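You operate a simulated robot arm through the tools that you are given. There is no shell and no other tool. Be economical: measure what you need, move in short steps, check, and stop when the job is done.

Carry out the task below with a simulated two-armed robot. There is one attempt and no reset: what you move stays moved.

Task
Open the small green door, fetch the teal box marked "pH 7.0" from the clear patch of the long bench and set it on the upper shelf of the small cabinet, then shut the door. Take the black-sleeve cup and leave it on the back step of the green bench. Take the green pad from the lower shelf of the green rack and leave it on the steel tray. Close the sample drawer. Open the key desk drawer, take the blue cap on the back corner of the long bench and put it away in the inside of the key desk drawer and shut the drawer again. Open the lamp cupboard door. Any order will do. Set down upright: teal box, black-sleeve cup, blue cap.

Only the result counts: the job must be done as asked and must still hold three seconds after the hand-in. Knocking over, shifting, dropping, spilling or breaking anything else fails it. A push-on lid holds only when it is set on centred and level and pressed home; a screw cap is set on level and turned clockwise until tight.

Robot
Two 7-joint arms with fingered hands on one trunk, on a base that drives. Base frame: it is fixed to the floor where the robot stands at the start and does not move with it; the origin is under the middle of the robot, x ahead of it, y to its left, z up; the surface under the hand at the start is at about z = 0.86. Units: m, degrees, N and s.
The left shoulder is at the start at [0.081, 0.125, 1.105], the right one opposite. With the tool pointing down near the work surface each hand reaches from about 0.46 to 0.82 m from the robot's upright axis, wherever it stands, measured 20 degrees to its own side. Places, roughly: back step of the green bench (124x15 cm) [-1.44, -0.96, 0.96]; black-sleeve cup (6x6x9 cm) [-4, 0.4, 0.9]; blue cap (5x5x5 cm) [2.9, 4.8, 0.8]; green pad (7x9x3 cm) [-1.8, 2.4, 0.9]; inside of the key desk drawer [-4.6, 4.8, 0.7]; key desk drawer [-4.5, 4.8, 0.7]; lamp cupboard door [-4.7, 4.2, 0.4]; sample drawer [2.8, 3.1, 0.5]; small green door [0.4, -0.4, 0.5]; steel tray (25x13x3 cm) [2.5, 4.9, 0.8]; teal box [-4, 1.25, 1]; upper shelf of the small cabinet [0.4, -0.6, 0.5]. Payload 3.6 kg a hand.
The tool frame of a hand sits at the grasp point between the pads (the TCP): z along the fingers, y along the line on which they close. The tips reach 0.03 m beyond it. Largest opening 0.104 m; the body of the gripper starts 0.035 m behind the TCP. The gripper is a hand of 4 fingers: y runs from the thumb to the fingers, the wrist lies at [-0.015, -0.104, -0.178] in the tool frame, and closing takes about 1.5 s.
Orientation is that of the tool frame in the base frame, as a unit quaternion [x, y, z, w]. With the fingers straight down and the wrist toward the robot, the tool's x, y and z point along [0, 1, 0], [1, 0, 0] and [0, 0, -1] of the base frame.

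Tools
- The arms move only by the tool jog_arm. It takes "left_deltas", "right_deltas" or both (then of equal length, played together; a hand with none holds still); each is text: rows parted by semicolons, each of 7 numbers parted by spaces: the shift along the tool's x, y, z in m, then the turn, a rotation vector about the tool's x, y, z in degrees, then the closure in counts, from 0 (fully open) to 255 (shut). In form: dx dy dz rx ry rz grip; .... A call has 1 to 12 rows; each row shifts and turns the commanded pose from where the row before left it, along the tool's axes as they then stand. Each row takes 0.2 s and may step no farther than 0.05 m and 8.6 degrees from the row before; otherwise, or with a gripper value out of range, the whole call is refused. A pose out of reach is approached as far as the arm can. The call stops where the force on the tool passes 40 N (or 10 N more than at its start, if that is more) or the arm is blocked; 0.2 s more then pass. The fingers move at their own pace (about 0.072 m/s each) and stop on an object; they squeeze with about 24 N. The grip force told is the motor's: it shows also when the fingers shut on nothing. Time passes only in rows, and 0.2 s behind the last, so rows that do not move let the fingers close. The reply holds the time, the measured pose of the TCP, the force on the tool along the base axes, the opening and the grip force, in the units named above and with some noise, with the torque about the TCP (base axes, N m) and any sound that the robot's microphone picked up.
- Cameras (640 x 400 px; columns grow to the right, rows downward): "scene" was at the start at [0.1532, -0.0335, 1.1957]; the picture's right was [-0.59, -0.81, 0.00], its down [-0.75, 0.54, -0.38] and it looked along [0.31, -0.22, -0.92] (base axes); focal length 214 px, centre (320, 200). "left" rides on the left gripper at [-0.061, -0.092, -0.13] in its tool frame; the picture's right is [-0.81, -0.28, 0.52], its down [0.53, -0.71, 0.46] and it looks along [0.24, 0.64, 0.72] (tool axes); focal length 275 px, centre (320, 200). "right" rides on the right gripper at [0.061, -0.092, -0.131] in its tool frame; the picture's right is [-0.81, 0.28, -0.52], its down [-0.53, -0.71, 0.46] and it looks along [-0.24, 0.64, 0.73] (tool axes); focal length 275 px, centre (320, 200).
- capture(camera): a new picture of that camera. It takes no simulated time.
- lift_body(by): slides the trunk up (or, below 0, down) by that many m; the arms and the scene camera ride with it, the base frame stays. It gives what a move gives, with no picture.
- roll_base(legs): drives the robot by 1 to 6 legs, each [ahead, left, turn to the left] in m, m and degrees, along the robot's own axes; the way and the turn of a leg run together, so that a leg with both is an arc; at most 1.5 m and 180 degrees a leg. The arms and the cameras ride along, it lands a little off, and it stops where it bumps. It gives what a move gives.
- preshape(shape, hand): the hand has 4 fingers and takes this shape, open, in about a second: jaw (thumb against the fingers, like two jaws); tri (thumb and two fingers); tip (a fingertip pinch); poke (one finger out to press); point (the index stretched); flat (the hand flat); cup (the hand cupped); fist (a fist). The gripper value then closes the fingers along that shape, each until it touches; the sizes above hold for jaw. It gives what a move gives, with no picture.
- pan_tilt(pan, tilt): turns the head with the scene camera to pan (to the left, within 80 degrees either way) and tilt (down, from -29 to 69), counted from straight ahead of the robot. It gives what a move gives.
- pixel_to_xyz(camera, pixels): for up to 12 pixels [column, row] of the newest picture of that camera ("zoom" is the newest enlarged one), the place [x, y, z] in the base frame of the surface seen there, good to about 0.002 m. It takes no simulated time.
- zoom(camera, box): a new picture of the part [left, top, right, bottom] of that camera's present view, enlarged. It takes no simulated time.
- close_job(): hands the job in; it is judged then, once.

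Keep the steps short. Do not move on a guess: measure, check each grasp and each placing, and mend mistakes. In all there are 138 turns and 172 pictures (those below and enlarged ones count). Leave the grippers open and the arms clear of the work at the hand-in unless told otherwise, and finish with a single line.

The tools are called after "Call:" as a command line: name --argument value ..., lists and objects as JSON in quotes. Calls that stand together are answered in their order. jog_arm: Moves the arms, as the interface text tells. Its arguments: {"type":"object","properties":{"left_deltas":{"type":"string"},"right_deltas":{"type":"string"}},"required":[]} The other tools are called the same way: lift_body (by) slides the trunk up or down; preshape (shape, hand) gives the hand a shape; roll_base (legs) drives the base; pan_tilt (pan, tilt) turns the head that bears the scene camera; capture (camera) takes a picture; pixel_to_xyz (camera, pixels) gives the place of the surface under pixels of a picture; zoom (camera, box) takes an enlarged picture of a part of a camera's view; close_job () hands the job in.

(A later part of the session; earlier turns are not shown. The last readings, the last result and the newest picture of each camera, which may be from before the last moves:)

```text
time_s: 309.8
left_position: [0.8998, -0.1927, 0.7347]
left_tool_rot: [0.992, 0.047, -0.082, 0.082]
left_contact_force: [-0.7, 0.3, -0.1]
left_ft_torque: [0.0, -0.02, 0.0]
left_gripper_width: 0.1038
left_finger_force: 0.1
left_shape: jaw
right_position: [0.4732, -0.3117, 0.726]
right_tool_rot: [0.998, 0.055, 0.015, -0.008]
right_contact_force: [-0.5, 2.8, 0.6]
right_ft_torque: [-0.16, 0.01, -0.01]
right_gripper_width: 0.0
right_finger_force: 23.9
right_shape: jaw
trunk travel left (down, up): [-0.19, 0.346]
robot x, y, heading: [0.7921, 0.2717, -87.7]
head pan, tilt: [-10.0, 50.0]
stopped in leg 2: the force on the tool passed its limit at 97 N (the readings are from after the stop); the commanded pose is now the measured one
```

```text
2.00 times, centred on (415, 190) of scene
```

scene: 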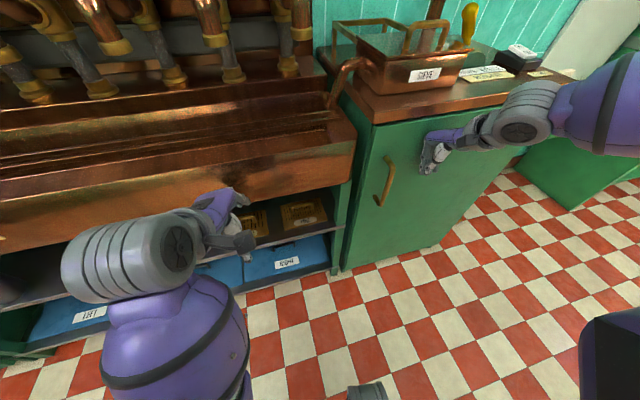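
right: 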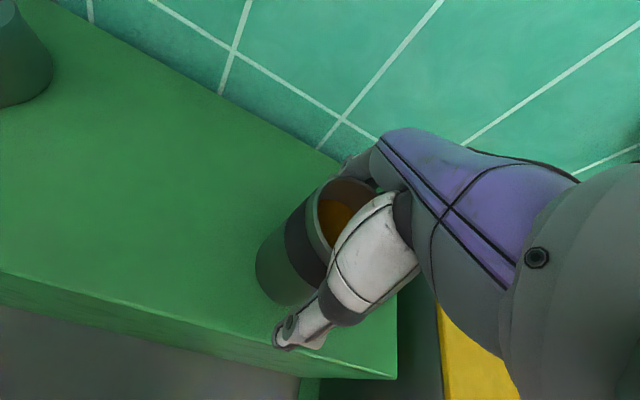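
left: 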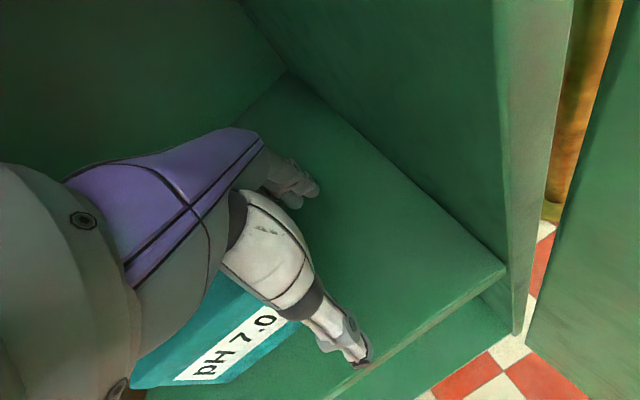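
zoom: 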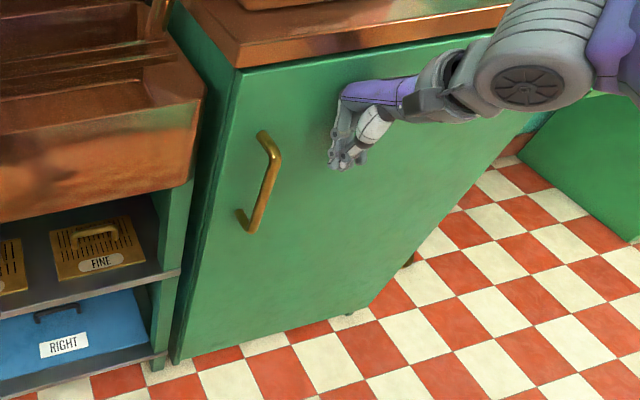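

Door plane matches its original closed position. Next the green pad behind the partition: raise the trunk, back off, go along the corridor, face +x and move up to y≈2.1.

Call:
lift_body --by 0.25

Call:
roll_base --legs '[[-0.5, 0, 0], [0, -1.5, 0], [0, -1.5, 0], [0, -0.55, 0], [0, 0, 88], [0, 1.45, 0]]'

Call:
pan_tilt --pan 15 --tilt 35

Call:
capture --camera "scene"

Call:
pan_tilt --pan 78 --tilt 15

Call:
capture --camera "scene"

```text
time_s: 312.4
left_position: [0.8996, -0.1927, 0.9848]
left_tool_rot: [0.992, 0.047, -0.082, 0.08]
left_contact_force: [0.9, 0.4, -0.5]
left_ft_torque: [0.0, 0.01, -0.01]
left_gripper_width: 0.1041
left_finger_force: 0.1
left_shape: jaw
right_position: [0.4727, -0.311, 0.9753]
right_tool_rot: [0.998, 0.054, 0.015, -0.008]
right_contact_force: [0.3, 0.1, 0.7]
right_ft_torque: [0.01, -0.04, 0.01]
right_gripper_width: 0.0
right_finger_force: 24.2
right_shape: jaw
trunk travel left (down, up): [-0.44, 0.096]
robot x, y, heading: [0.7925, 0.2718, -87.7]
head pan, tilt: [-10.0, 50.0]
```

```text
time_s: 362.9
left_position: [-2.3814, 2.1573, 0.9854]
left_tool_rot: [0.681, 0.723, -0.004, 0.116]
left_contact_force: [0.0, 0.7, 0.0]
left_ft_torque: [0.03, -0.04, 0.02]
left_gripper_width: 0.1038
left_finger_force: 0.2
left_shape: jaw
right_position: [-2.2773, 1.7264, 0.974]
right_tool_rot: [0.68, 0.733, 0.005, -0.017]
right_contact_force: [-0.1, -0.5, -0.2]
right_ft_torque: [0.01, -0.01, -0.01]
right_gripper_width: 0.0
right_finger_force: 24.4
right_shape: jaw
trunk travel left (down, up): [-0.44, 0.096]
robot x, y, heading: [-2.8461, 2.0612, 0.5]
head pan, tilt: [-10.0, 50.0]
```

```text
time_s: 363.8
left_position: [-2.3807, 2.1567, 0.9853]
left_tool_rot: [0.681, 0.723, -0.004, 0.115]
left_contact_force: [0.1, 0.2, 0.0]
left_ft_torque: [0.01, 0.0, -0.02]
left_gripper_width: 0.104
left_finger_force: 0.1
left_shape: jaw
right_position: [-2.2766, 1.7265, 0.9754]
right_tool_rot: [0.681, 0.732, 0.005, -0.017]
right_contact_force: [0.3, 0.4, 0.1]
right_ft_torque: [-0.01, 0.0, 0.0]
right_gripper_width: 0.0
right_finger_force: 23.7
right_shape: jaw
trunk travel left (down, up): [-0.44, 0.096]
robot x, y, heading: [-2.8484, 2.0572, 0.2]
head pan, tilt: [15.0, 35.0]
```

```text
64 pictures are left
```

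scene: 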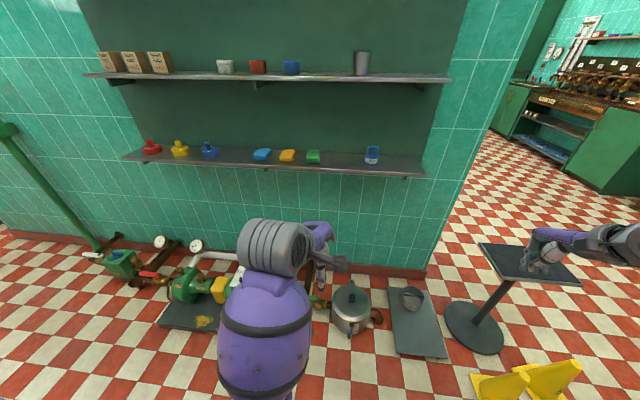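

```text
time_s: 365.1
left_position: [-2.3804, 2.1576, 0.9851]
left_tool_rot: [0.681, 0.723, -0.004, 0.116]
left_contact_force: [-0.7, -0.3, 0.3]
left_ft_torque: [0.01, 0.01, 0.02]
left_gripper_width: 0.1038
left_finger_force: 0.1
left_shape: jaw
right_position: [-2.2763, 1.7263, 0.9763]
right_tool_rot: [0.681, 0.732, 0.006, -0.016]
right_contact_force: [0.0, -0.1, -0.8]
right_ft_torque: [0.01, 0.0, 0.0]
right_gripper_width: 0.0
right_finger_force: 24.1
right_shape: jaw
trunk travel left (down, up): [-0.44, 0.096]
robot x, y, heading: [-2.8492, 2.0631, 0.4]
head pan, tilt: [78.0, 15.0]
```

```text
63 pictures are left
```

scene: 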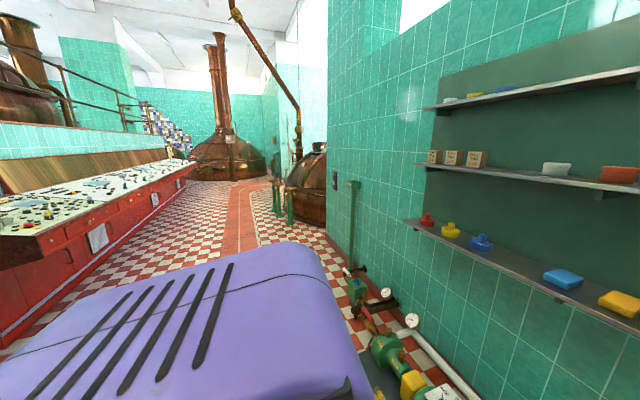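

The green pad is on the lower shelf at (313,156). Level the left hand meanwhile, look back and measure it.

Call:
jog_arm --left_deltas "0 0 0 4.5 4.85 1.65 0;0 0 0 4.5 4.85 1.65 0;0 0 0 0 0 0 0"

Call:
pan_tilt --pan 15 --tilt 35

Call:
zoom --camera "scene" --box '[230, 130, 390, 190]'

Call:
pixel_to_xyz --camera "zoom" --pixels '[[332, 205], [310, 190], [352, 190], [312, 215], [355, 215], [240, 200], [420, 220], [370, 240], [330, 175]]'

```text
time_s: 365.9
left_position: [-2.3791, 2.1581, 0.9867]
left_tool_rot: [0.707, 0.707, 0.001, -0.001]
left_contact_force: [-0.1, -0.3, 0.1]
left_ft_torque: [0.02, -0.04, -0.03]
left_gripper_width: 0.1038
left_finger_force: 0.0
left_shape: jaw
right_position: [-2.2757, 1.7256, 0.9762]
right_tool_rot: [0.68, 0.733, 0.005, -0.016]
right_contact_force: [0.5, -0.6, 0.1]
right_ft_torque: [-0.01, 0.0, 0.02]
right_gripper_width: 0.0
right_finger_force: 24.7
right_shape: jaw
trunk travel left (down, up): [-0.44, 0.096]
robot x, y, heading: [-2.845, 2.0606, 0.3]
head pan, tilt: [78.0, 15.0]
```

```text
time_s: 367.2
left_position: [-2.3795, 2.1562, 0.9855]
left_tool_rot: [0.707, 0.708, 0.0, 0.0]
left_contact_force: [0.5, 0.2, 0.0]
left_ft_torque: [0.0, 0.0, 0.0]
left_gripper_width: 0.1041
left_finger_force: 0.0
left_shape: jaw
right_position: [-2.2771, 1.7253, 0.9762]
right_tool_rot: [0.681, 0.732, 0.006, -0.017]
right_contact_force: [-0.1, -0.1, 0.4]
right_ft_torque: [0.01, -0.03, -0.02]
right_gripper_width: 0.0
right_finger_force: 23.7
right_shape: jaw
trunk travel left (down, up): [-0.44, 0.096]
robot x, y, heading: [-2.8476, 2.0614, 0.5]
head pan, tilt: [15.0, 35.0]
```

```text
4.00 times, centred on (310, 160) of scene
```

zoom: 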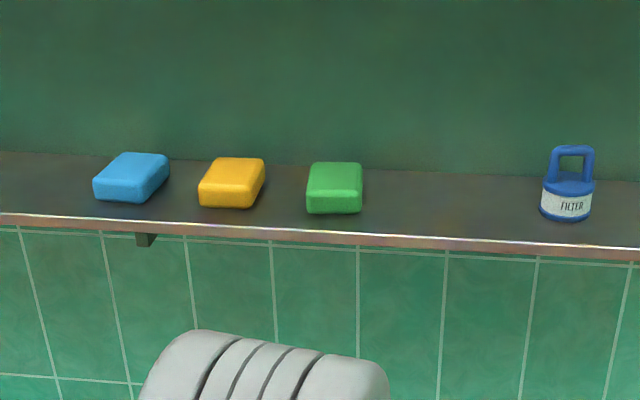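

```text
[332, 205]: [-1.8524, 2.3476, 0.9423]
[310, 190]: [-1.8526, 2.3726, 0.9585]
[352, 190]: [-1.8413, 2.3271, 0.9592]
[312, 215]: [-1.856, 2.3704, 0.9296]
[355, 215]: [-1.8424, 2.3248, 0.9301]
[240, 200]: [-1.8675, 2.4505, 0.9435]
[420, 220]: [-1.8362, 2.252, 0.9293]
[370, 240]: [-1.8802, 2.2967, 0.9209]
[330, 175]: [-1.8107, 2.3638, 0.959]
```

Call:
pixel_to_xyz --camera "zoom" --pixels '[[263, 180], [258, 195], [250, 207], [363, 180], [361, 205], [308, 175], [335, 163], [280, 190]]'

Call:
capture --camera "scene"

Call:
pixel_to_xyz --camera "scene" --pixels '[[350, 325], [345, 290], [190, 320], [220, 300], [415, 340], [300, 300], [260, 75], [350, 78]]'

```text
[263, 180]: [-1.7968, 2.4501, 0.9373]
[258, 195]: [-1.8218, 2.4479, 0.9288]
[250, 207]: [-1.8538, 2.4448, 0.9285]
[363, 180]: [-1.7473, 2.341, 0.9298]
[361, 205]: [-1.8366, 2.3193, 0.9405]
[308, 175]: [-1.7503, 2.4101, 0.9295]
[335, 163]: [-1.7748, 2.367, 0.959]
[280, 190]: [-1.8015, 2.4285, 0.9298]
```

```text
61 pictures are left
```

scene: 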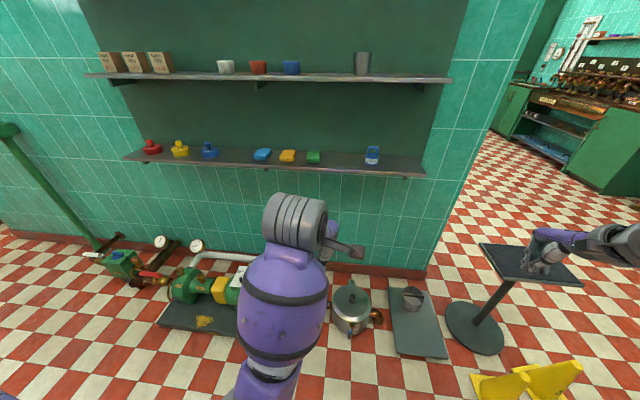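

```text
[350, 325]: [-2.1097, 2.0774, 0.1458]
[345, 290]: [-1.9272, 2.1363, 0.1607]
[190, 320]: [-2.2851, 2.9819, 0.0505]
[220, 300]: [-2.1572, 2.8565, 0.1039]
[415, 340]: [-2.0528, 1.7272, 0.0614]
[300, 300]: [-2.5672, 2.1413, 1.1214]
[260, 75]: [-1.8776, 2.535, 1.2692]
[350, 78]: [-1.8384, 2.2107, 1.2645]
```

Pad centre ≈ (−1.808, 2.362), z 0.929–0.96, 9 cm length along the depth, turned ~17°. I'll raise a little, drive in, and reach over it with the hand turned 17° to match.

Call:
lift_body --by 0.07

Call:
roll_base --legs '[[0, 0.21, 0], [0.41, 0, 0]]'

Call:
jog_arm --left_deltas "0 0.04 0 0 0 -6 0;0 0.04 0 0 0 -6 0;0 0.03 0 0 0 -5 0;0 0 0 0 0 0 0"

Call:
capture --camera "left"

Call:
capture --camera "scene"

```text
time_s: 368.3
left_position: [-2.3811, 2.1582, 1.0537]
left_tool_rot: [0.706, 0.708, -0.001, -0.001]
left_contact_force: [0.0, -0.3, 0.5]
left_ft_torque: [0.0, 0.01, -0.01]
left_gripper_width: 0.1036
left_finger_force: 0.0
left_shape: jaw
right_position: [-2.2762, 1.7263, 1.0441]
right_tool_rot: [0.681, 0.732, 0.004, -0.018]
right_contact_force: [0.0, -0.2, -1.4]
right_ft_torque: [0.0, 0.03, 0.01]
right_gripper_width: 0.0
right_finger_force: 24.7
right_shape: jaw
trunk travel left (down, up): [-0.51, 0.026]
robot x, y, heading: [-2.8484, 2.06, 0.6]
head pan, tilt: [15.0, 35.0]
```

```text
time_s: 372.9
left_position: [-1.979, 2.3718, 1.0553]
left_tool_rot: [0.707, 0.707, 0.0, -0.001]
left_contact_force: [-0.7, 0.8, -0.2]
left_ft_torque: [-0.01, -0.02, 0.01]
left_gripper_width: 0.1039
left_finger_force: 0.2
left_shape: jaw
right_position: [-1.8761, 1.9391, 1.0455]
right_tool_rot: [0.681, 0.732, 0.005, -0.018]
right_contact_force: [0.1, 0.5, -0.3]
right_ft_torque: [0.01, 0.0, 0.01]
right_gripper_width: 0.0
right_finger_force: 24.2
right_shape: jaw
trunk travel left (down, up): [-0.51, 0.026]
robot x, y, heading: [-2.4466, 2.2796, 0.3]
head pan, tilt: [15.0, 35.0]
```

```text
time_s: 373.9
left_position: [-1.8696, 2.3785, 1.0543]
left_tool_rot: [0.594, 0.805, 0.001, 0.001]
left_contact_force: [1.0, -0.2, 0.0]
left_ft_torque: [0.02, -0.01, 0.04]
left_gripper_width: 0.104
left_finger_force: 0.1
left_shape: jaw
right_position: [-1.8765, 1.9408, 1.0455]
right_tool_rot: [0.681, 0.732, 0.006, -0.017]
right_contact_force: [-0.1, 1.0, -0.4]
right_ft_torque: [-0.02, -0.04, 0.03]
right_gripper_width: 0.0002
right_finger_force: 24.2
right_shape: jaw
trunk travel left (down, up): [-0.51, 0.026]
robot x, y, heading: [-2.4455, 2.28, 0.4]
head pan, tilt: [15.0, 35.0]
```

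```text
60 pictures are left
```

left: 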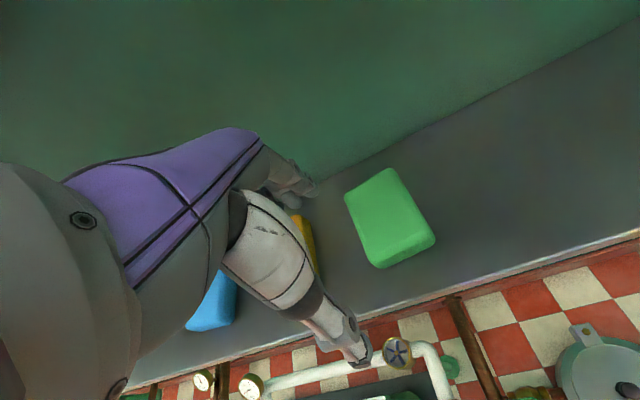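

```text
59 pictures are left
```

scene: 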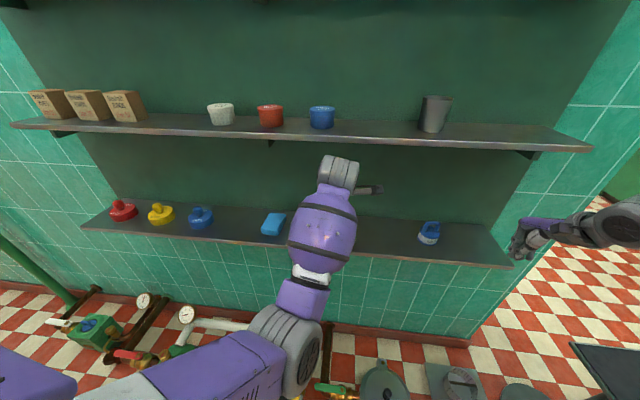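

Measuring the pad precisely from the hand camera.

Call:
pixel_to_xyz --camera "left" --pixels '[[388, 212], [350, 193], [388, 173], [428, 233], [380, 255], [365, 185], [405, 245], [362, 225], [410, 203], [375, 262], [432, 243]]'

```text
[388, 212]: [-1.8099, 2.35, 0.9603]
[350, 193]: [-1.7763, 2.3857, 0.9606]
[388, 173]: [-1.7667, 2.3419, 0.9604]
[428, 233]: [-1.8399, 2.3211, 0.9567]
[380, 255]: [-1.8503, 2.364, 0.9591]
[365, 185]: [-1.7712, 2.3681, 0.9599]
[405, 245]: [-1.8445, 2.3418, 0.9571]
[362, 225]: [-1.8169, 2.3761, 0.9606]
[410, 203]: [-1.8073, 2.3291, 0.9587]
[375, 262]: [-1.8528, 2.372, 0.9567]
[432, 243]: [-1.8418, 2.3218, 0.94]
```

Centre (−1.808, 2.353), turned 16–17°: matches the hand. Shift over it and descend to z≈0.963, then check before closing.

Call:
jog_arm --left_deltas "-0.0215 0.0257 0 0 0 0 0;-0.021 0.0257 0 0 0 0 0;0 0 0.025 0 0 0 0;0 0 0.025 0 0 0 0;0 0 0.02 0 0 0 0;0 0 0 0 0 0 0"

Call:
capture --camera "left"

```text
time_s: 375.3
left_position: [-1.8096, 2.3556, 0.9854]
left_tool_rot: [0.595, 0.804, 0.001, 0.0]
left_contact_force: [-0.3, -0.5, 0.0]
left_ft_torque: [0.01, 0.0, -0.03]
left_gripper_width: 0.1041
left_finger_force: 0.1
left_shape: jaw
right_position: [-1.8749, 1.9391, 1.0469]
right_tool_rot: [0.682, 0.732, 0.004, -0.016]
right_contact_force: [-0.1, 0.2, 0.7]
right_ft_torque: [0.01, 0.01, -0.01]
right_gripper_width: 0.0
right_finger_force: 23.9
right_shape: jaw
trunk travel left (down, up): [-0.51, 0.026]
robot x, y, heading: [-2.4464, 2.2795, 0.1]
head pan, tilt: [15.0, 35.0]
```

```text
58 pictures are left
```

left: 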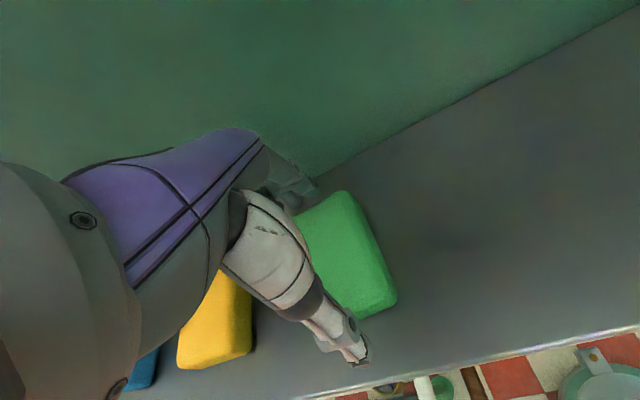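

Fingers straddle it. Descend 2.2 cm and close.

Call:
jog_arm --left_deltas "0 0 0.012 0 0 0 0;0 0 0.01 0 0 0 0;0 0 0 0 0 0 120;0 0 0 0 0 0 255;0 0 0 0 0 0 255;0 0 0 0 0 0 255;0 0 0 0 0 0 255;0 0 -0.02 0 0 0 255;0 0 -0.03 0 0 0 255;0 0 -0.03 0 0 0 255;0 0 0 0 0 0 255"

Call:
capture --camera "left"

```text
time_s: 377.7
left_position: [-1.8097, 2.3537, 1.0444]
left_tool_rot: [0.595, 0.804, 0.0, 0.0]
left_contact_force: [0.2, -0.2, -0.9]
left_ft_torque: [-0.03, -0.02, -0.02]
left_gripper_width: 0.0879
left_finger_force: 24.1
left_shape: jaw
right_position: [-1.8759, 1.9387, 1.0456]
right_tool_rot: [0.681, 0.732, 0.004, -0.017]
right_contact_force: [-0.2, -0.1, -1.1]
right_ft_torque: [-0.01, -0.03, -0.01]
right_gripper_width: 0.0002
right_finger_force: 24.2
right_shape: jaw
trunk travel left (down, up): [-0.51, 0.026]
robot x, y, heading: [-2.4439, 2.2772, 0.2]
head pan, tilt: [15.0, 35.0]
```

```text
57 pictures are left
```

left: 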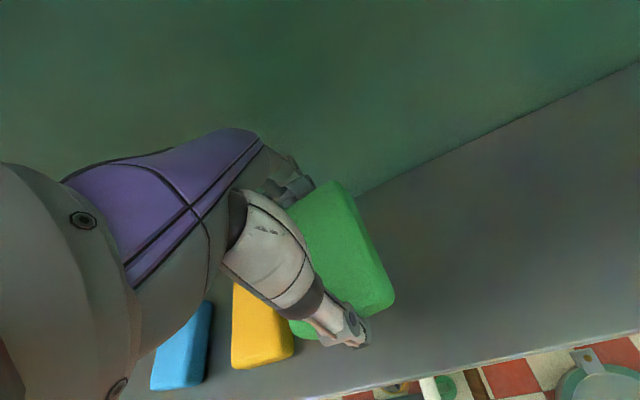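

Pad held (0.088 m). Drive back out through the corridor to the other side of the room, then look toward the long bench.

Call:
roll_base --legs '[[-0.42, 0, 0], [0, -1.5, 0], [0, -0.33, 0], [1.5, 0, 0], [1.5, 0, 0], [1.4, 0, 0]]'

Call:
pan_tilt --pan 70 --tilt 15

Call:
capture --camera "scene"

```text
time_s: 416.6
left_position: [2.0889, 0.3855, 1.0434]
left_tool_rot: [0.616, 0.788, -0.001, 0.0]
left_contact_force: [0.0, 0.1, 0.0]
left_ft_torque: [0.02, 0.01, 0.04]
left_gripper_width: 0.0875
left_finger_force: 24.0
left_shape: jaw
right_position: [2.0024, -0.0243, 1.0465]
right_tool_rot: [0.7, 0.713, 0.005, -0.017]
right_contact_force: [0.5, -0.6, 0.2]
right_ft_torque: [0.0, 0.0, -0.03]
right_gripper_width: 0.0002
right_finger_force: 24.0
right_shape: jaw
trunk travel left (down, up): [-0.51, 0.026]
robot x, y, heading: [1.4542, 0.3429, -2.7]
head pan, tilt: [15.0, 35.0]
```

```text
time_s: 417.8
left_position: [2.0897, 0.3857, 1.044]
left_tool_rot: [0.616, 0.788, 0.0, 0.0]
left_contact_force: [-0.1, 0.4, 0.4]
left_ft_torque: [-0.01, -0.01, 0.0]
left_gripper_width: 0.0876
left_finger_force: 23.6
left_shape: jaw
right_position: [2.0024, -0.0245, 1.0448]
right_tool_rot: [0.701, 0.713, 0.005, -0.016]
right_contact_force: [1.0, 0.1, -0.5]
right_ft_torque: [0.02, 0.01, -0.01]
right_gripper_width: 0.0001
right_finger_force: 23.9
right_shape: jaw
trunk travel left (down, up): [-0.51, 0.026]
robot x, y, heading: [1.4516, 0.3419, -2.7]
head pan, tilt: [70.0, 15.0]
```

```text
56 pictures are left
```

scene: 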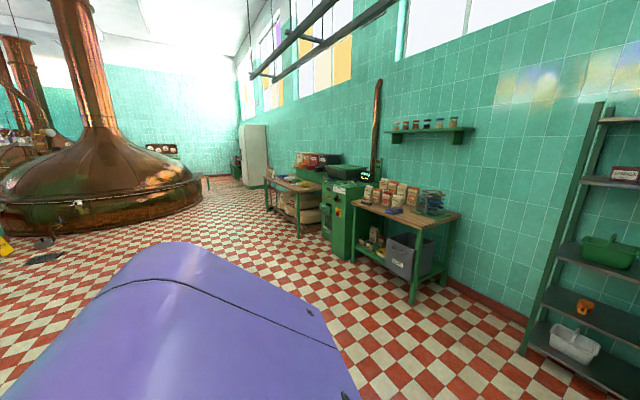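

Call:
pixel_to_xyz --camera "scene" --pixels '[[413, 295], [352, 255], [415, 225], [355, 207], [345, 230], [330, 210], [300, 230], [297, 192], [268, 205], [268, 182], [325, 180], [160, 235]]'

Call:
zoom --camera "scene" --box '[250, 130, 450, 260]'

```text
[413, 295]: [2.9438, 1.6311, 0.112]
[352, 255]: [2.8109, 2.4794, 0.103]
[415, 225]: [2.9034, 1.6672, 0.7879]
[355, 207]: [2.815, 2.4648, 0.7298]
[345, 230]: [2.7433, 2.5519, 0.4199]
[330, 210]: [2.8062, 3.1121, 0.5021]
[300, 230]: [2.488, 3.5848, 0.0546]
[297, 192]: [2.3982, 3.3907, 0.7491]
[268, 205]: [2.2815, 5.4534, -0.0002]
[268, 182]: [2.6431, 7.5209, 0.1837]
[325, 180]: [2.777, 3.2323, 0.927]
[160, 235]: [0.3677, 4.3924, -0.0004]
```

```text
3.08 times, centred on (350, 195) of scene
```

zoom: 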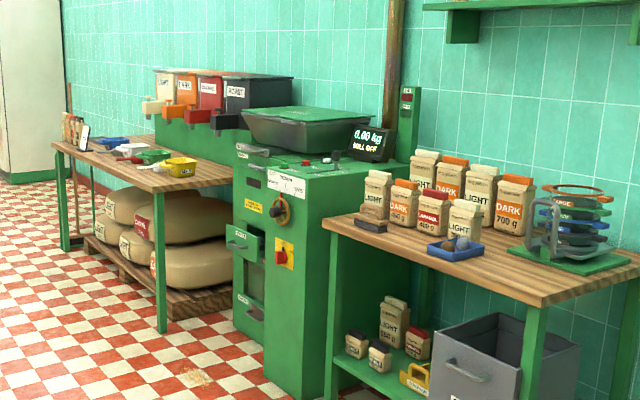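

The mill with the sample drawer is at y≈3.1, the long bench at y≈3.5–5.4. Strafe to y≈4.7 facing the bench, with a look down at it.

Call:
roll_base --legs '[[0, 1.5, 2.7], [0, 1.5, 0], [0, 1.35, 0]]'

Call:
pan_tilt --pan -5 --tilt 35

Call:
capture --camera "scene"

```text
time_s: 455.7
left_position: [2.1017, 4.7544, 1.0436]
left_tool_rot: [0.608, 0.794, 0.0, 0.0]
left_contact_force: [-0.1, 0.0, -0.4]
left_ft_torque: [0.03, 0.0, -0.01]
left_gripper_width: 0.0877
left_finger_force: 24.8
left_shape: jaw
right_position: [2.0234, 4.3428, 1.0457]
right_tool_rot: [0.693, 0.721, 0.005, -0.016]
right_contact_force: [-0.7, 0.6, -0.3]
right_ft_torque: [0.01, 0.0, -0.01]
right_gripper_width: 0.0
right_finger_force: 24.3
right_shape: jaw
trunk travel left (down, up): [-0.51, 0.026]
robot x, y, heading: [1.4614, 4.6968, -1.7]
head pan, tilt: [70.0, 15.0]
```

```text
time_s: 457.1
left_position: [2.1007, 4.7541, 1.0446]
left_tool_rot: [0.608, 0.794, 0.0, 0.0]
left_contact_force: [0.4, 0.5, -0.4]
left_ft_torque: [-0.01, 0.0, -0.01]
left_gripper_width: 0.0876
left_finger_force: 24.0
left_shape: jaw
right_position: [2.0225, 4.3424, 1.0451]
right_tool_rot: [0.694, 0.72, 0.006, -0.016]
right_contact_force: [0.0, 0.0, -0.8]
right_ft_torque: [-0.01, 0.05, 0.0]
right_gripper_width: 0.0
right_finger_force: 24.3
right_shape: jaw
trunk travel left (down, up): [-0.51, 0.026]
robot x, y, heading: [1.4655, 4.6969, -1.6]
head pan, tilt: [-5.0, 35.0]
```

```text
54 pictures are left
```

scene: 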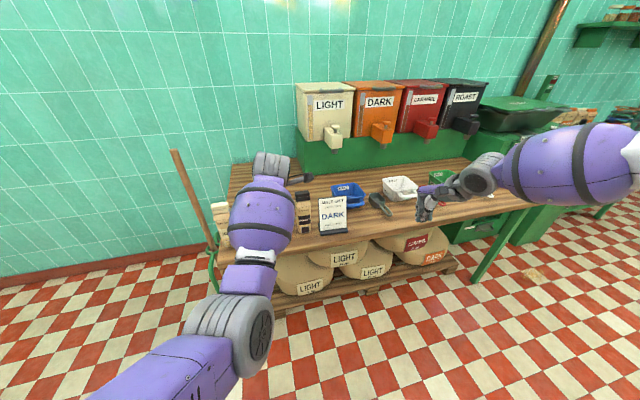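

My arm hides the tray. The left hand camera should see that area.

Call:
capture --camera "left"

Call:
zoom --camera "scene" --box '[200, 140, 420, 260]'

```text
53 pictures are left
```

left: 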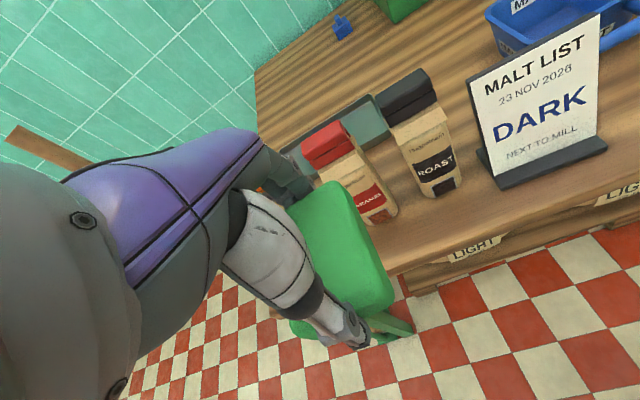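

```text
2.91 times, centred on (310, 200) of scene
```

zoom: 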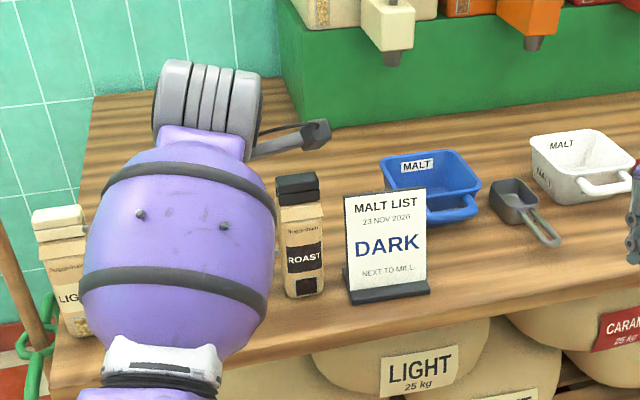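

I see the gray tray behind the malt bags at about (340,130) and the blue cap at (343,27). Measuring.

Call:
pixel_to_xyz --camera "left" --pixels '[[343, 30], [345, 18], [340, 38], [335, 115], [370, 97], [300, 145], [370, 125], [355, 145], [335, 122], [413, 80], [340, 135], [430, 140]]'

Call:
zoom --camera "left" --box '[240, 0, 460, 240]'

```text
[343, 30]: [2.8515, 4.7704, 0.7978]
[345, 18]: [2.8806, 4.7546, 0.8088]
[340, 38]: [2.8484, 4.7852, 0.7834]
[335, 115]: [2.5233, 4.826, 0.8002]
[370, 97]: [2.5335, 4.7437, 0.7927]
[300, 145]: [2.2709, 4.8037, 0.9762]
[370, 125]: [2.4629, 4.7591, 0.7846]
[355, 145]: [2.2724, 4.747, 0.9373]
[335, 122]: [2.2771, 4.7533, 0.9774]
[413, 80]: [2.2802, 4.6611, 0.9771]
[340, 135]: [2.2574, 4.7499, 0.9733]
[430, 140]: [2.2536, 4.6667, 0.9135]
```

```text
1.67 times, centred on (350, 120) of left
```

zoom: 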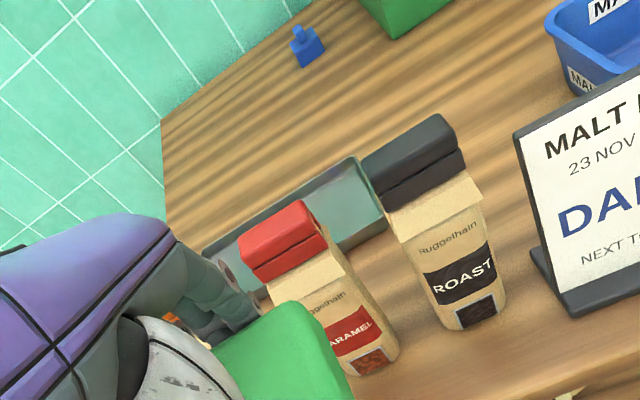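

The bags stand in front of the tray, so reaching from the bench's end (north) facing −y may be better. Checking the broom and the bench end.

Call:
pixel_to_xyz --camera "scene" --pixels '[[176, 155], [195, 200], [208, 238], [215, 262], [225, 215], [232, 170], [220, 245], [150, 260], [60, 275], [262, 300], [160, 215], [230, 255]]'

Call:
pan_tilt --pan 30 --tilt 25

Call:
capture --camera "scene"

```text
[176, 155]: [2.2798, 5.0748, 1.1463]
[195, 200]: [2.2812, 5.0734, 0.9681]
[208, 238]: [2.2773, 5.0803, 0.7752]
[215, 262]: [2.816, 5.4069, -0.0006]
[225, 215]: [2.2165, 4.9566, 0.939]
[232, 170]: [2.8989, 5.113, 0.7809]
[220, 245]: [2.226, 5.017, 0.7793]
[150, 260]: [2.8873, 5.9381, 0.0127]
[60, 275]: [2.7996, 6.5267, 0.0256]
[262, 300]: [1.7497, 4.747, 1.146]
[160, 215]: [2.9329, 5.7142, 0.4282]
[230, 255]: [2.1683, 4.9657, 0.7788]
```

```text
time_s: 458.2
left_position: [2.1017, 4.7539, 1.044]
left_tool_rot: [0.607, 0.795, 0.0, 0.0]
left_contact_force: [-0.7, 0.1, -0.8]
left_ft_torque: [-0.02, -0.01, -0.02]
left_gripper_width: 0.0877
left_finger_force: 24.2
left_shape: jaw
right_position: [2.0221, 4.3423, 1.0462]
right_tool_rot: [0.693, 0.72, 0.005, -0.017]
right_contact_force: [0.6, -0.6, -0.2]
right_ft_torque: [-0.01, 0.0, 0.01]
right_gripper_width: 0.0
right_finger_force: 24.2
right_shape: jaw
trunk travel left (down, up): [-0.51, 0.026]
robot x, y, heading: [1.4655, 4.6962, -1.7]
head pan, tilt: [30.0, 25.0]
```

```text
50 pictures are left
```

scene: 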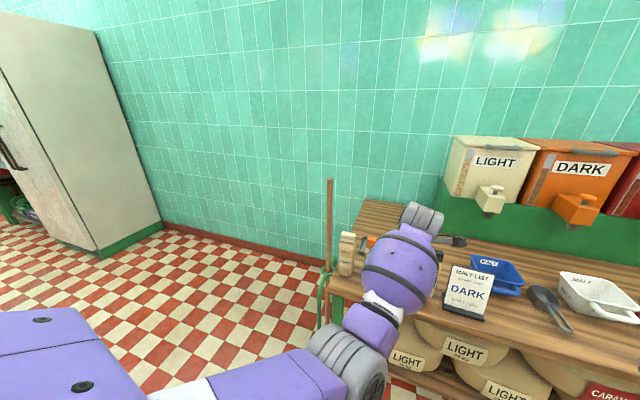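

Bench end is at y≈5.1, wall at x≈2.93, broom at (2.28, 5.08). I'll tuck the right arm, and come to the bench's north end facing −y, staying clear of the broom.

Call:
jog_arm --right_deltas "-0.011 -0.045 0 0 0 0 0;-0.011 -0.045 0 0 0 0 0;-0.011 -0.045 0 0 0 0 0;-0.011 -0.045 0 0 0 0 0;-0.011 -0.045 0 0 0 0 0;-0.011 -0.045 0 0 0 0 0;-0.011 -0.045 0 0 0 0 0;-0.011 -0.045 0 0 0 0 0;-0.011 -0.045 0 0 0 0 0;-0.011 -0.045 0 0 0 0 0"

Call:
roll_base --legs '[[0, 1.25, 0], [0, 0, -88], [0, 1.0, 0]]'

Call:
pan_tilt --pan -5 --tilt 35

Call:
capture --camera "scene"

Call:
capture --camera "left"

```text
time_s: 460.4
left_position: [2.1011, 4.7529, 1.0445]
left_tool_rot: [0.607, 0.795, 0.001, 0.0]
left_contact_force: [-0.8, 0.4, 0.5]
left_ft_torque: [-0.05, -0.04, 0.0]
left_gripper_width: 0.0877
left_finger_force: 24.5
left_shape: jaw
right_position: [1.5744, 4.2139, 1.0525]
right_tool_rot: [0.692, 0.722, 0.005, -0.016]
right_contact_force: [-0.2, -0.6, -0.1]
right_ft_torque: [-0.05, 0.0, -0.02]
right_gripper_width: 0.1038
right_finger_force: 0.1
right_shape: jaw
trunk travel left (down, up): [-0.51, 0.026]
robot x, y, heading: [1.4635, 4.6988, -1.7]
head pan, tilt: [30.0, 25.0]
```

```text
time_s: 484.2
left_position: [2.5916, 5.3848, 1.043]
left_tool_rot: [0.986, 0.166, 0.0, 0.0]
left_contact_force: [-0.1, 1.0, -0.4]
left_ft_torque: [0.02, -0.02, 0.0]
left_gripper_width: 0.0877
left_finger_force: 24.7
left_shape: jaw
right_position: [2.017, 5.8712, 1.0514]
right_tool_rot: [0.998, 0.054, 0.015, -0.009]
right_contact_force: [1.3, -0.5, -0.1]
right_ft_torque: [0.0, -0.02, -0.01]
right_gripper_width: 0.1039
right_finger_force: 0.1
right_shape: jaw
trunk travel left (down, up): [-0.51, 0.026]
robot x, y, heading: [2.4944, 6.0161, -87.5]
head pan, tilt: [30.0, 25.0]
```

```text
time_s: 485.2
left_position: [2.5916, 5.3853, 1.0438]
left_tool_rot: [0.986, 0.166, 0.0, 0.001]
left_contact_force: [-0.4, 0.4, -0.3]
left_ft_torque: [-0.05, -0.02, -0.01]
left_gripper_width: 0.0875
left_finger_force: 23.8
left_shape: jaw
right_position: [2.0164, 5.8714, 1.0526]
right_tool_rot: [0.998, 0.054, 0.015, -0.009]
right_contact_force: [-0.1, 0.0, -0.1]
right_ft_torque: [-0.05, 0.01, -0.01]
right_gripper_width: 0.104
right_finger_force: 0.0
right_shape: jaw
trunk travel left (down, up): [-0.51, 0.026]
robot x, y, heading: [2.4902, 6.0222, -87.6]
head pan, tilt: [-5.0, 35.0]
```

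```text
49 pictures are left
```

scene: 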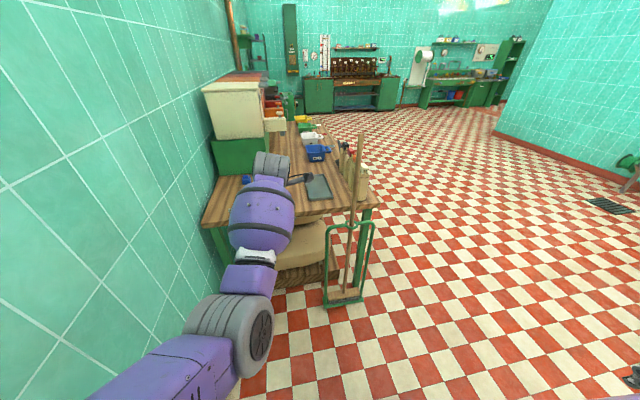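

```text
48 pictures are left
```

left: 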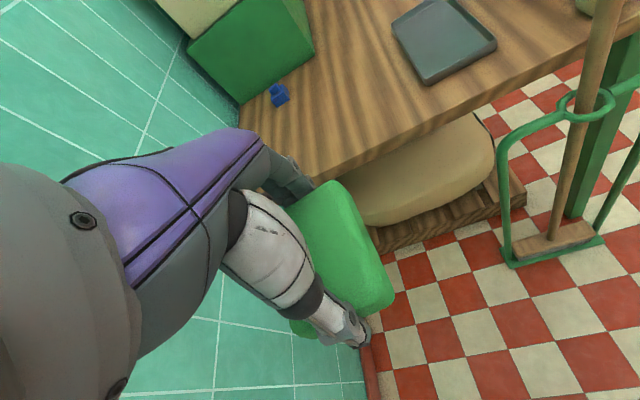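

Clear view of tray and cap now. Measuring both.

Call:
pixel_to_xyz --camera "left" --pixels '[[442, 42], [396, 30], [432, 6], [432, 78], [492, 42], [277, 88], [280, 98], [272, 86], [286, 95], [275, 103], [370, 100]]'

Call:
zoom --camera "left" --box '[230, 50, 330, 130]'

Call:
pixel_to_xyz --camera "scene" --pixels '[[330, 300], [362, 295], [352, 180], [205, 222], [375, 205], [210, 260]]'

```text
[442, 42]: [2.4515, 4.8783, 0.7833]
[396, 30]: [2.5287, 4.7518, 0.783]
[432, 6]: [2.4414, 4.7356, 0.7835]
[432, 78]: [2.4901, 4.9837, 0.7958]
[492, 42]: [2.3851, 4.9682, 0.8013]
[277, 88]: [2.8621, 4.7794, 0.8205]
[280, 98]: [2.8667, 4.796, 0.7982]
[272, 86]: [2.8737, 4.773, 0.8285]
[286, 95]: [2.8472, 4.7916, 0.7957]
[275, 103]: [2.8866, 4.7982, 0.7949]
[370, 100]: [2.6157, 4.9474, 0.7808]
```

```text
5.00 times, centred on (280, 90) of left
```

zoom: 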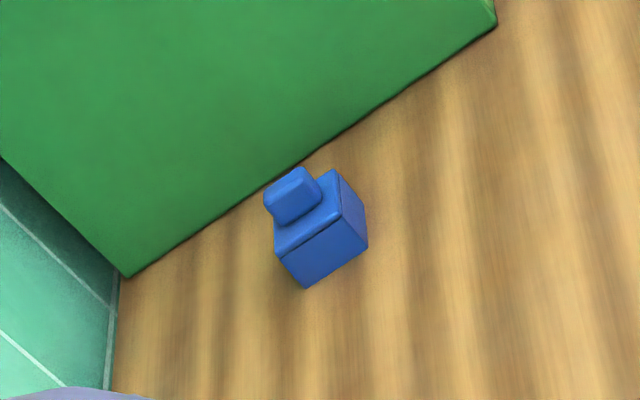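

```text
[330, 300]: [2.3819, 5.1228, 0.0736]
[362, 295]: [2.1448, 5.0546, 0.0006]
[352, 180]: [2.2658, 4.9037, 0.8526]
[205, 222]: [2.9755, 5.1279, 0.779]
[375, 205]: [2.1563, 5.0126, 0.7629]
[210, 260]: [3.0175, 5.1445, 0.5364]
```

Tray floor z≈0.783, centre (2.46, 4.865). Drive so the pad is above it, and align the hand with the tray.

Call:
roll_base --legs '[[0, -0.15, 0], [0.52, 0, 0]]'

Call:
jog_arm --left_deltas "0 0 0 0 0 5 255;0 0 0 0 0 4.6 255;0 0 0 0 0 0 255"

Call:
lift_body --by -0.17

Call:
capture --camera "left"

Call:
capture --camera "scene"

```text
time_s: 489.8
left_position: [2.4666, 4.8525, 1.0438]
left_tool_rot: [0.986, 0.167, 0.0, 0.0]
left_contact_force: [0.0, -0.4, -1.2]
left_ft_torque: [0.03, -0.01, 0.0]
left_gripper_width: 0.0876
left_finger_force: 24.2
left_shape: jaw
right_position: [1.8907, 5.3363, 1.0511]
right_tool_rot: [0.998, 0.057, 0.015, -0.008]
right_contact_force: [0.4, -1.1, 0.1]
right_ft_torque: [-0.01, 0.04, -0.03]
right_gripper_width: 0.1038
right_finger_force: 0.1
right_shape: jaw
trunk travel left (down, up): [-0.51, 0.026]
robot x, y, heading: [2.3633, 5.4859, -87.2]
head pan, tilt: [-5.0, 35.0]
```

```text
time_s: 490.6
left_position: [2.4679, 4.8529, 1.0437]
left_tool_rot: [0.996, 0.084, 0.0, 0.0]
left_contact_force: [-0.1, 0.2, -0.1]
left_ft_torque: [0.01, -0.02, 0.01]
left_gripper_width: 0.0874
left_finger_force: 23.8
left_shape: jaw
right_position: [1.8908, 5.3369, 1.053]
right_tool_rot: [0.998, 0.056, 0.015, -0.008]
right_contact_force: [0.3, 0.9, 0.6]
right_ft_torque: [-0.03, 0.01, -0.05]
right_gripper_width: 0.1041
right_finger_force: 0.0
right_shape: jaw
trunk travel left (down, up): [-0.51, 0.026]
robot x, y, heading: [2.3651, 5.4859, -87.2]
head pan, tilt: [-5.0, 35.0]
```

```text
time_s: 492.5
left_position: [2.467, 4.8529, 0.8742]
left_tool_rot: [0.996, 0.084, 0.0, 0.001]
left_contact_force: [0.0, 0.0, -0.1]
left_ft_torque: [-0.02, 0.0, 0.01]
left_gripper_width: 0.0875
left_finger_force: 24.1
left_shape: jaw
right_position: [1.8908, 5.3374, 0.883]
right_tool_rot: [0.998, 0.056, 0.016, -0.008]
right_contact_force: [-0.6, -0.4, 0.9]
right_ft_torque: [0.01, 0.01, -0.01]
right_gripper_width: 0.1039
right_finger_force: 0.0
right_shape: jaw
trunk travel left (down, up): [-0.34, 0.196]
robot x, y, heading: [2.367, 5.4833, -87.3]
head pan, tilt: [-5.0, 35.0]
```

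```text
46 pictures are left
```

left: 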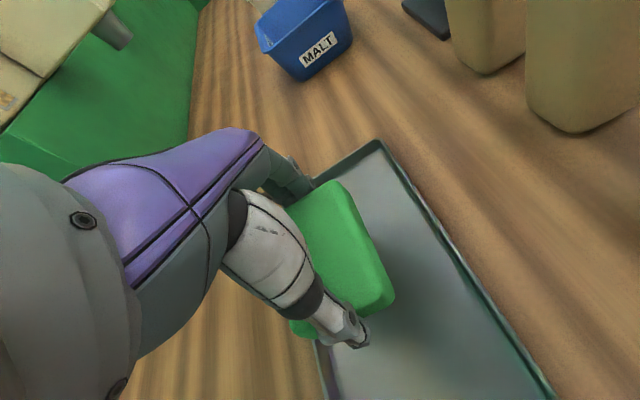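

```text
45 pictures are left
```

scene: 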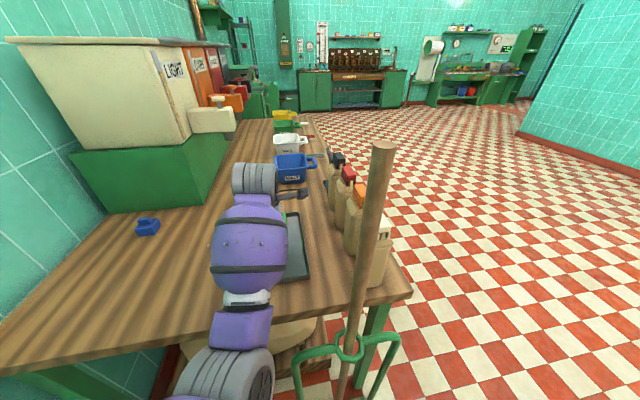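

Call:
pixel_to_xyz --camera "left" --pixels '[[380, 144], [345, 162], [470, 265], [520, 345], [420, 300], [322, 365], [335, 390], [315, 182], [440, 380]]'

```text
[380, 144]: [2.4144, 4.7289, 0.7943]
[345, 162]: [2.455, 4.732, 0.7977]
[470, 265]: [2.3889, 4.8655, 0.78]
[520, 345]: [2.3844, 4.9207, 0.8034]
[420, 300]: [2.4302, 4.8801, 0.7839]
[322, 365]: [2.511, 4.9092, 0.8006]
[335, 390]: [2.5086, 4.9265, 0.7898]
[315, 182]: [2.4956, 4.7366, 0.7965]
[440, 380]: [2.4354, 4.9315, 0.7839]
```

Pad is centred on the tray. Lower 5.5 cm and release.

Call:
jog_arm --left_deltas "-0.004 0 0.02 0 0 0 255;-0.004 0 0.02 0 0 0 255;0 0 0.01 0 0 0 255;0 0 0.004 0 0 0 255;0 0 0 0 0 0 255"

Call:
jog_arm --left_deltas "0 0 0.002 0 0 0 255;0 0 0 0 0 0 120;0 0 0 0 0 0 0;0 0 0 0 0 0 0;0 0 0 0 0 0 0;0 0 -0.02 0 0 0 0;0 0 -0.04 0 0 0 0;0 0 -0.04 0 0 0 0;0 0 -0.03 0 0 0 0"

Call:
capture --camera "left"

```text
time_s: 493.7
left_position: [2.4582, 4.8534, 0.8201]
left_tool_rot: [0.997, 0.083, 0.0, 0.0]
left_contact_force: [0.3, -0.3, -0.6]
left_ft_torque: [0.0, 0.04, 0.01]
left_gripper_width: 0.0873
left_finger_force: 23.9
left_shape: jaw
right_position: [1.8912, 5.3384, 0.8819]
right_tool_rot: [0.998, 0.057, 0.014, -0.009]
right_contact_force: [-0.5, -0.6, 0.4]
right_ft_torque: [-0.03, 0.04, -0.02]
right_gripper_width: 0.104
right_finger_force: 0.1
right_shape: jaw
trunk travel left (down, up): [-0.34, 0.196]
robot x, y, heading: [2.3647, 5.4842, -87.2]
head pan, tilt: [-5.0, 35.0]
```

```text
time_s: 495.7
left_position: [2.463, 4.8539, 0.948]
left_tool_rot: [0.996, 0.086, 0.0, 0.0]
left_contact_force: [0.2, -0.5, 1.1]
left_ft_torque: [-0.03, -0.02, -0.02]
left_gripper_width: 0.1039
left_finger_force: 0.2
left_shape: jaw
right_position: [1.8901, 5.3371, 0.883]
right_tool_rot: [0.998, 0.057, 0.015, -0.009]
right_contact_force: [-0.1, 0.0, 0.0]
right_ft_torque: [0.0, -0.01, 0.01]
right_gripper_width: 0.1041
right_finger_force: 0.1
right_shape: jaw
trunk travel left (down, up): [-0.34, 0.196]
robot x, y, heading: [2.3633, 5.4866, -87.2]
head pan, tilt: [-5.0, 35.0]
```

```text
44 pictures are left
```

left: 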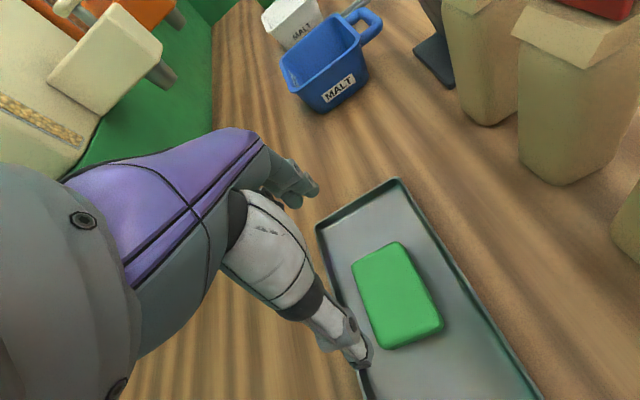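

Pad lies in the tray. Next the blue cap: retract the hand a little, then shift the base toward it and look closely.

Call:
jog_arm --left_deltas "0 -0.04 0 0 0 0 0;0 -0.04 0 0 0 0 0;0 -0.04 0 0 0 0 0;0 -0.02 0 0 0 0 0"

Call:
roll_base --legs '[[0.1, 0.11, 8]]'

Call:
capture --camera "left"

Call:
capture --camera "scene"

```text
time_s: 496.7
left_position: [2.4364, 4.9839, 0.9378]
left_tool_rot: [0.996, 0.086, 0.0, 0.001]
left_contact_force: [0.8, 1.1, 0.1]
left_ft_torque: [0.01, 0.01, -0.03]
left_gripper_width: 0.1038
left_finger_force: 0.0
left_shape: jaw
left hand out of reach, approached as far as the arm can: row 4
right_position: [1.8901, 5.3354, 0.883]
right_tool_rot: [0.998, 0.057, 0.015, -0.009]
right_contact_force: [-0.7, 0.0, -0.6]
right_ft_torque: [0.02, -0.02, 0.0]
right_gripper_width: 0.104
right_finger_force: 0.1
right_shape: jaw
trunk travel left (down, up): [-0.34, 0.196]
robot x, y, heading: [2.3638, 5.4828, -87.2]
head pan, tilt: [-5.0, 35.0]
```

```text
time_s: 498.4
left_position: [2.63, 4.9122, 0.9374]
left_tool_rot: [0.988, 0.154, 0.001, 0.001]
left_contact_force: [-0.7, -0.4, -0.2]
left_ft_torque: [-0.02, 0.04, 0.01]
left_gripper_width: 0.1039
left_finger_force: 0.1
left_shape: jaw
right_position: [2.0391, 5.1874, 0.882]
right_tool_rot: [0.992, 0.127, 0.014, -0.01]
right_contact_force: [0.1, -0.1, -0.4]
right_ft_torque: [0.05, 0.02, -0.03]
right_gripper_width: 0.104
right_finger_force: 0.0
right_shape: jaw
trunk travel left (down, up): [-0.34, 0.196]
robot x, y, heading: [2.49, 5.3974, -79.3]
head pan, tilt: [-5.0, 35.0]
```

```text
43 pictures are left
```

left: 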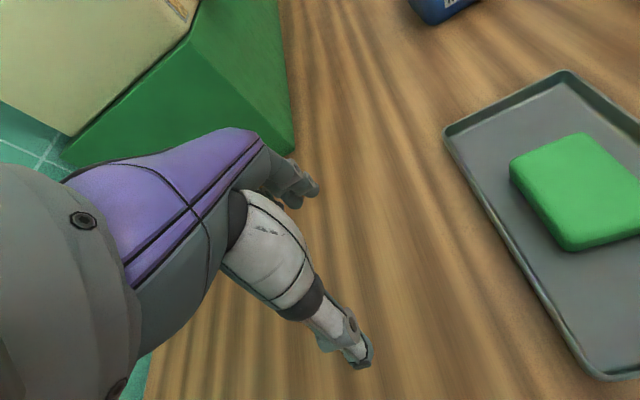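

```text
42 pictures are left
```

scene: 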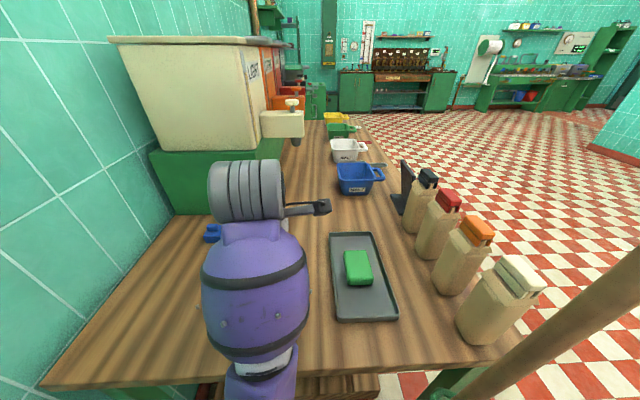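

The cap is at (212,232). Zooming to get its exact shape and gap to the green block.

Call:
zoom --camera "scene" --box '[180, 200, 240, 255]'

Call:
pixel_to_xyz --camera "zoom" --pixels '[[290, 235], [330, 215], [270, 285], [380, 270], [345, 180], [290, 200], [400, 200], [250, 150], [345, 130], [330, 330], [260, 240], [395, 250]]'

```text
7.27 times, centred on (210, 228) of scene
```

zoom: 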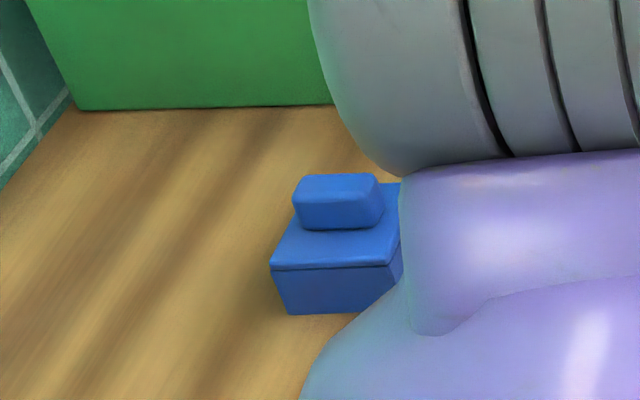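

```text
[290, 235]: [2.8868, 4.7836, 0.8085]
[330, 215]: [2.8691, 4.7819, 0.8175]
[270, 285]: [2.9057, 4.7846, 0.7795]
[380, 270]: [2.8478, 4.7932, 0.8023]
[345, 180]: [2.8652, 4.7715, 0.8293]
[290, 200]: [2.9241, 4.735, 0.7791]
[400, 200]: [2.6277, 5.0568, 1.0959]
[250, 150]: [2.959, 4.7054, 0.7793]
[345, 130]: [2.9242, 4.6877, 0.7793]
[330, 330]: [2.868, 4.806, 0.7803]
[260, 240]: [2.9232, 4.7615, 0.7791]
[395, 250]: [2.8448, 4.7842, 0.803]
```

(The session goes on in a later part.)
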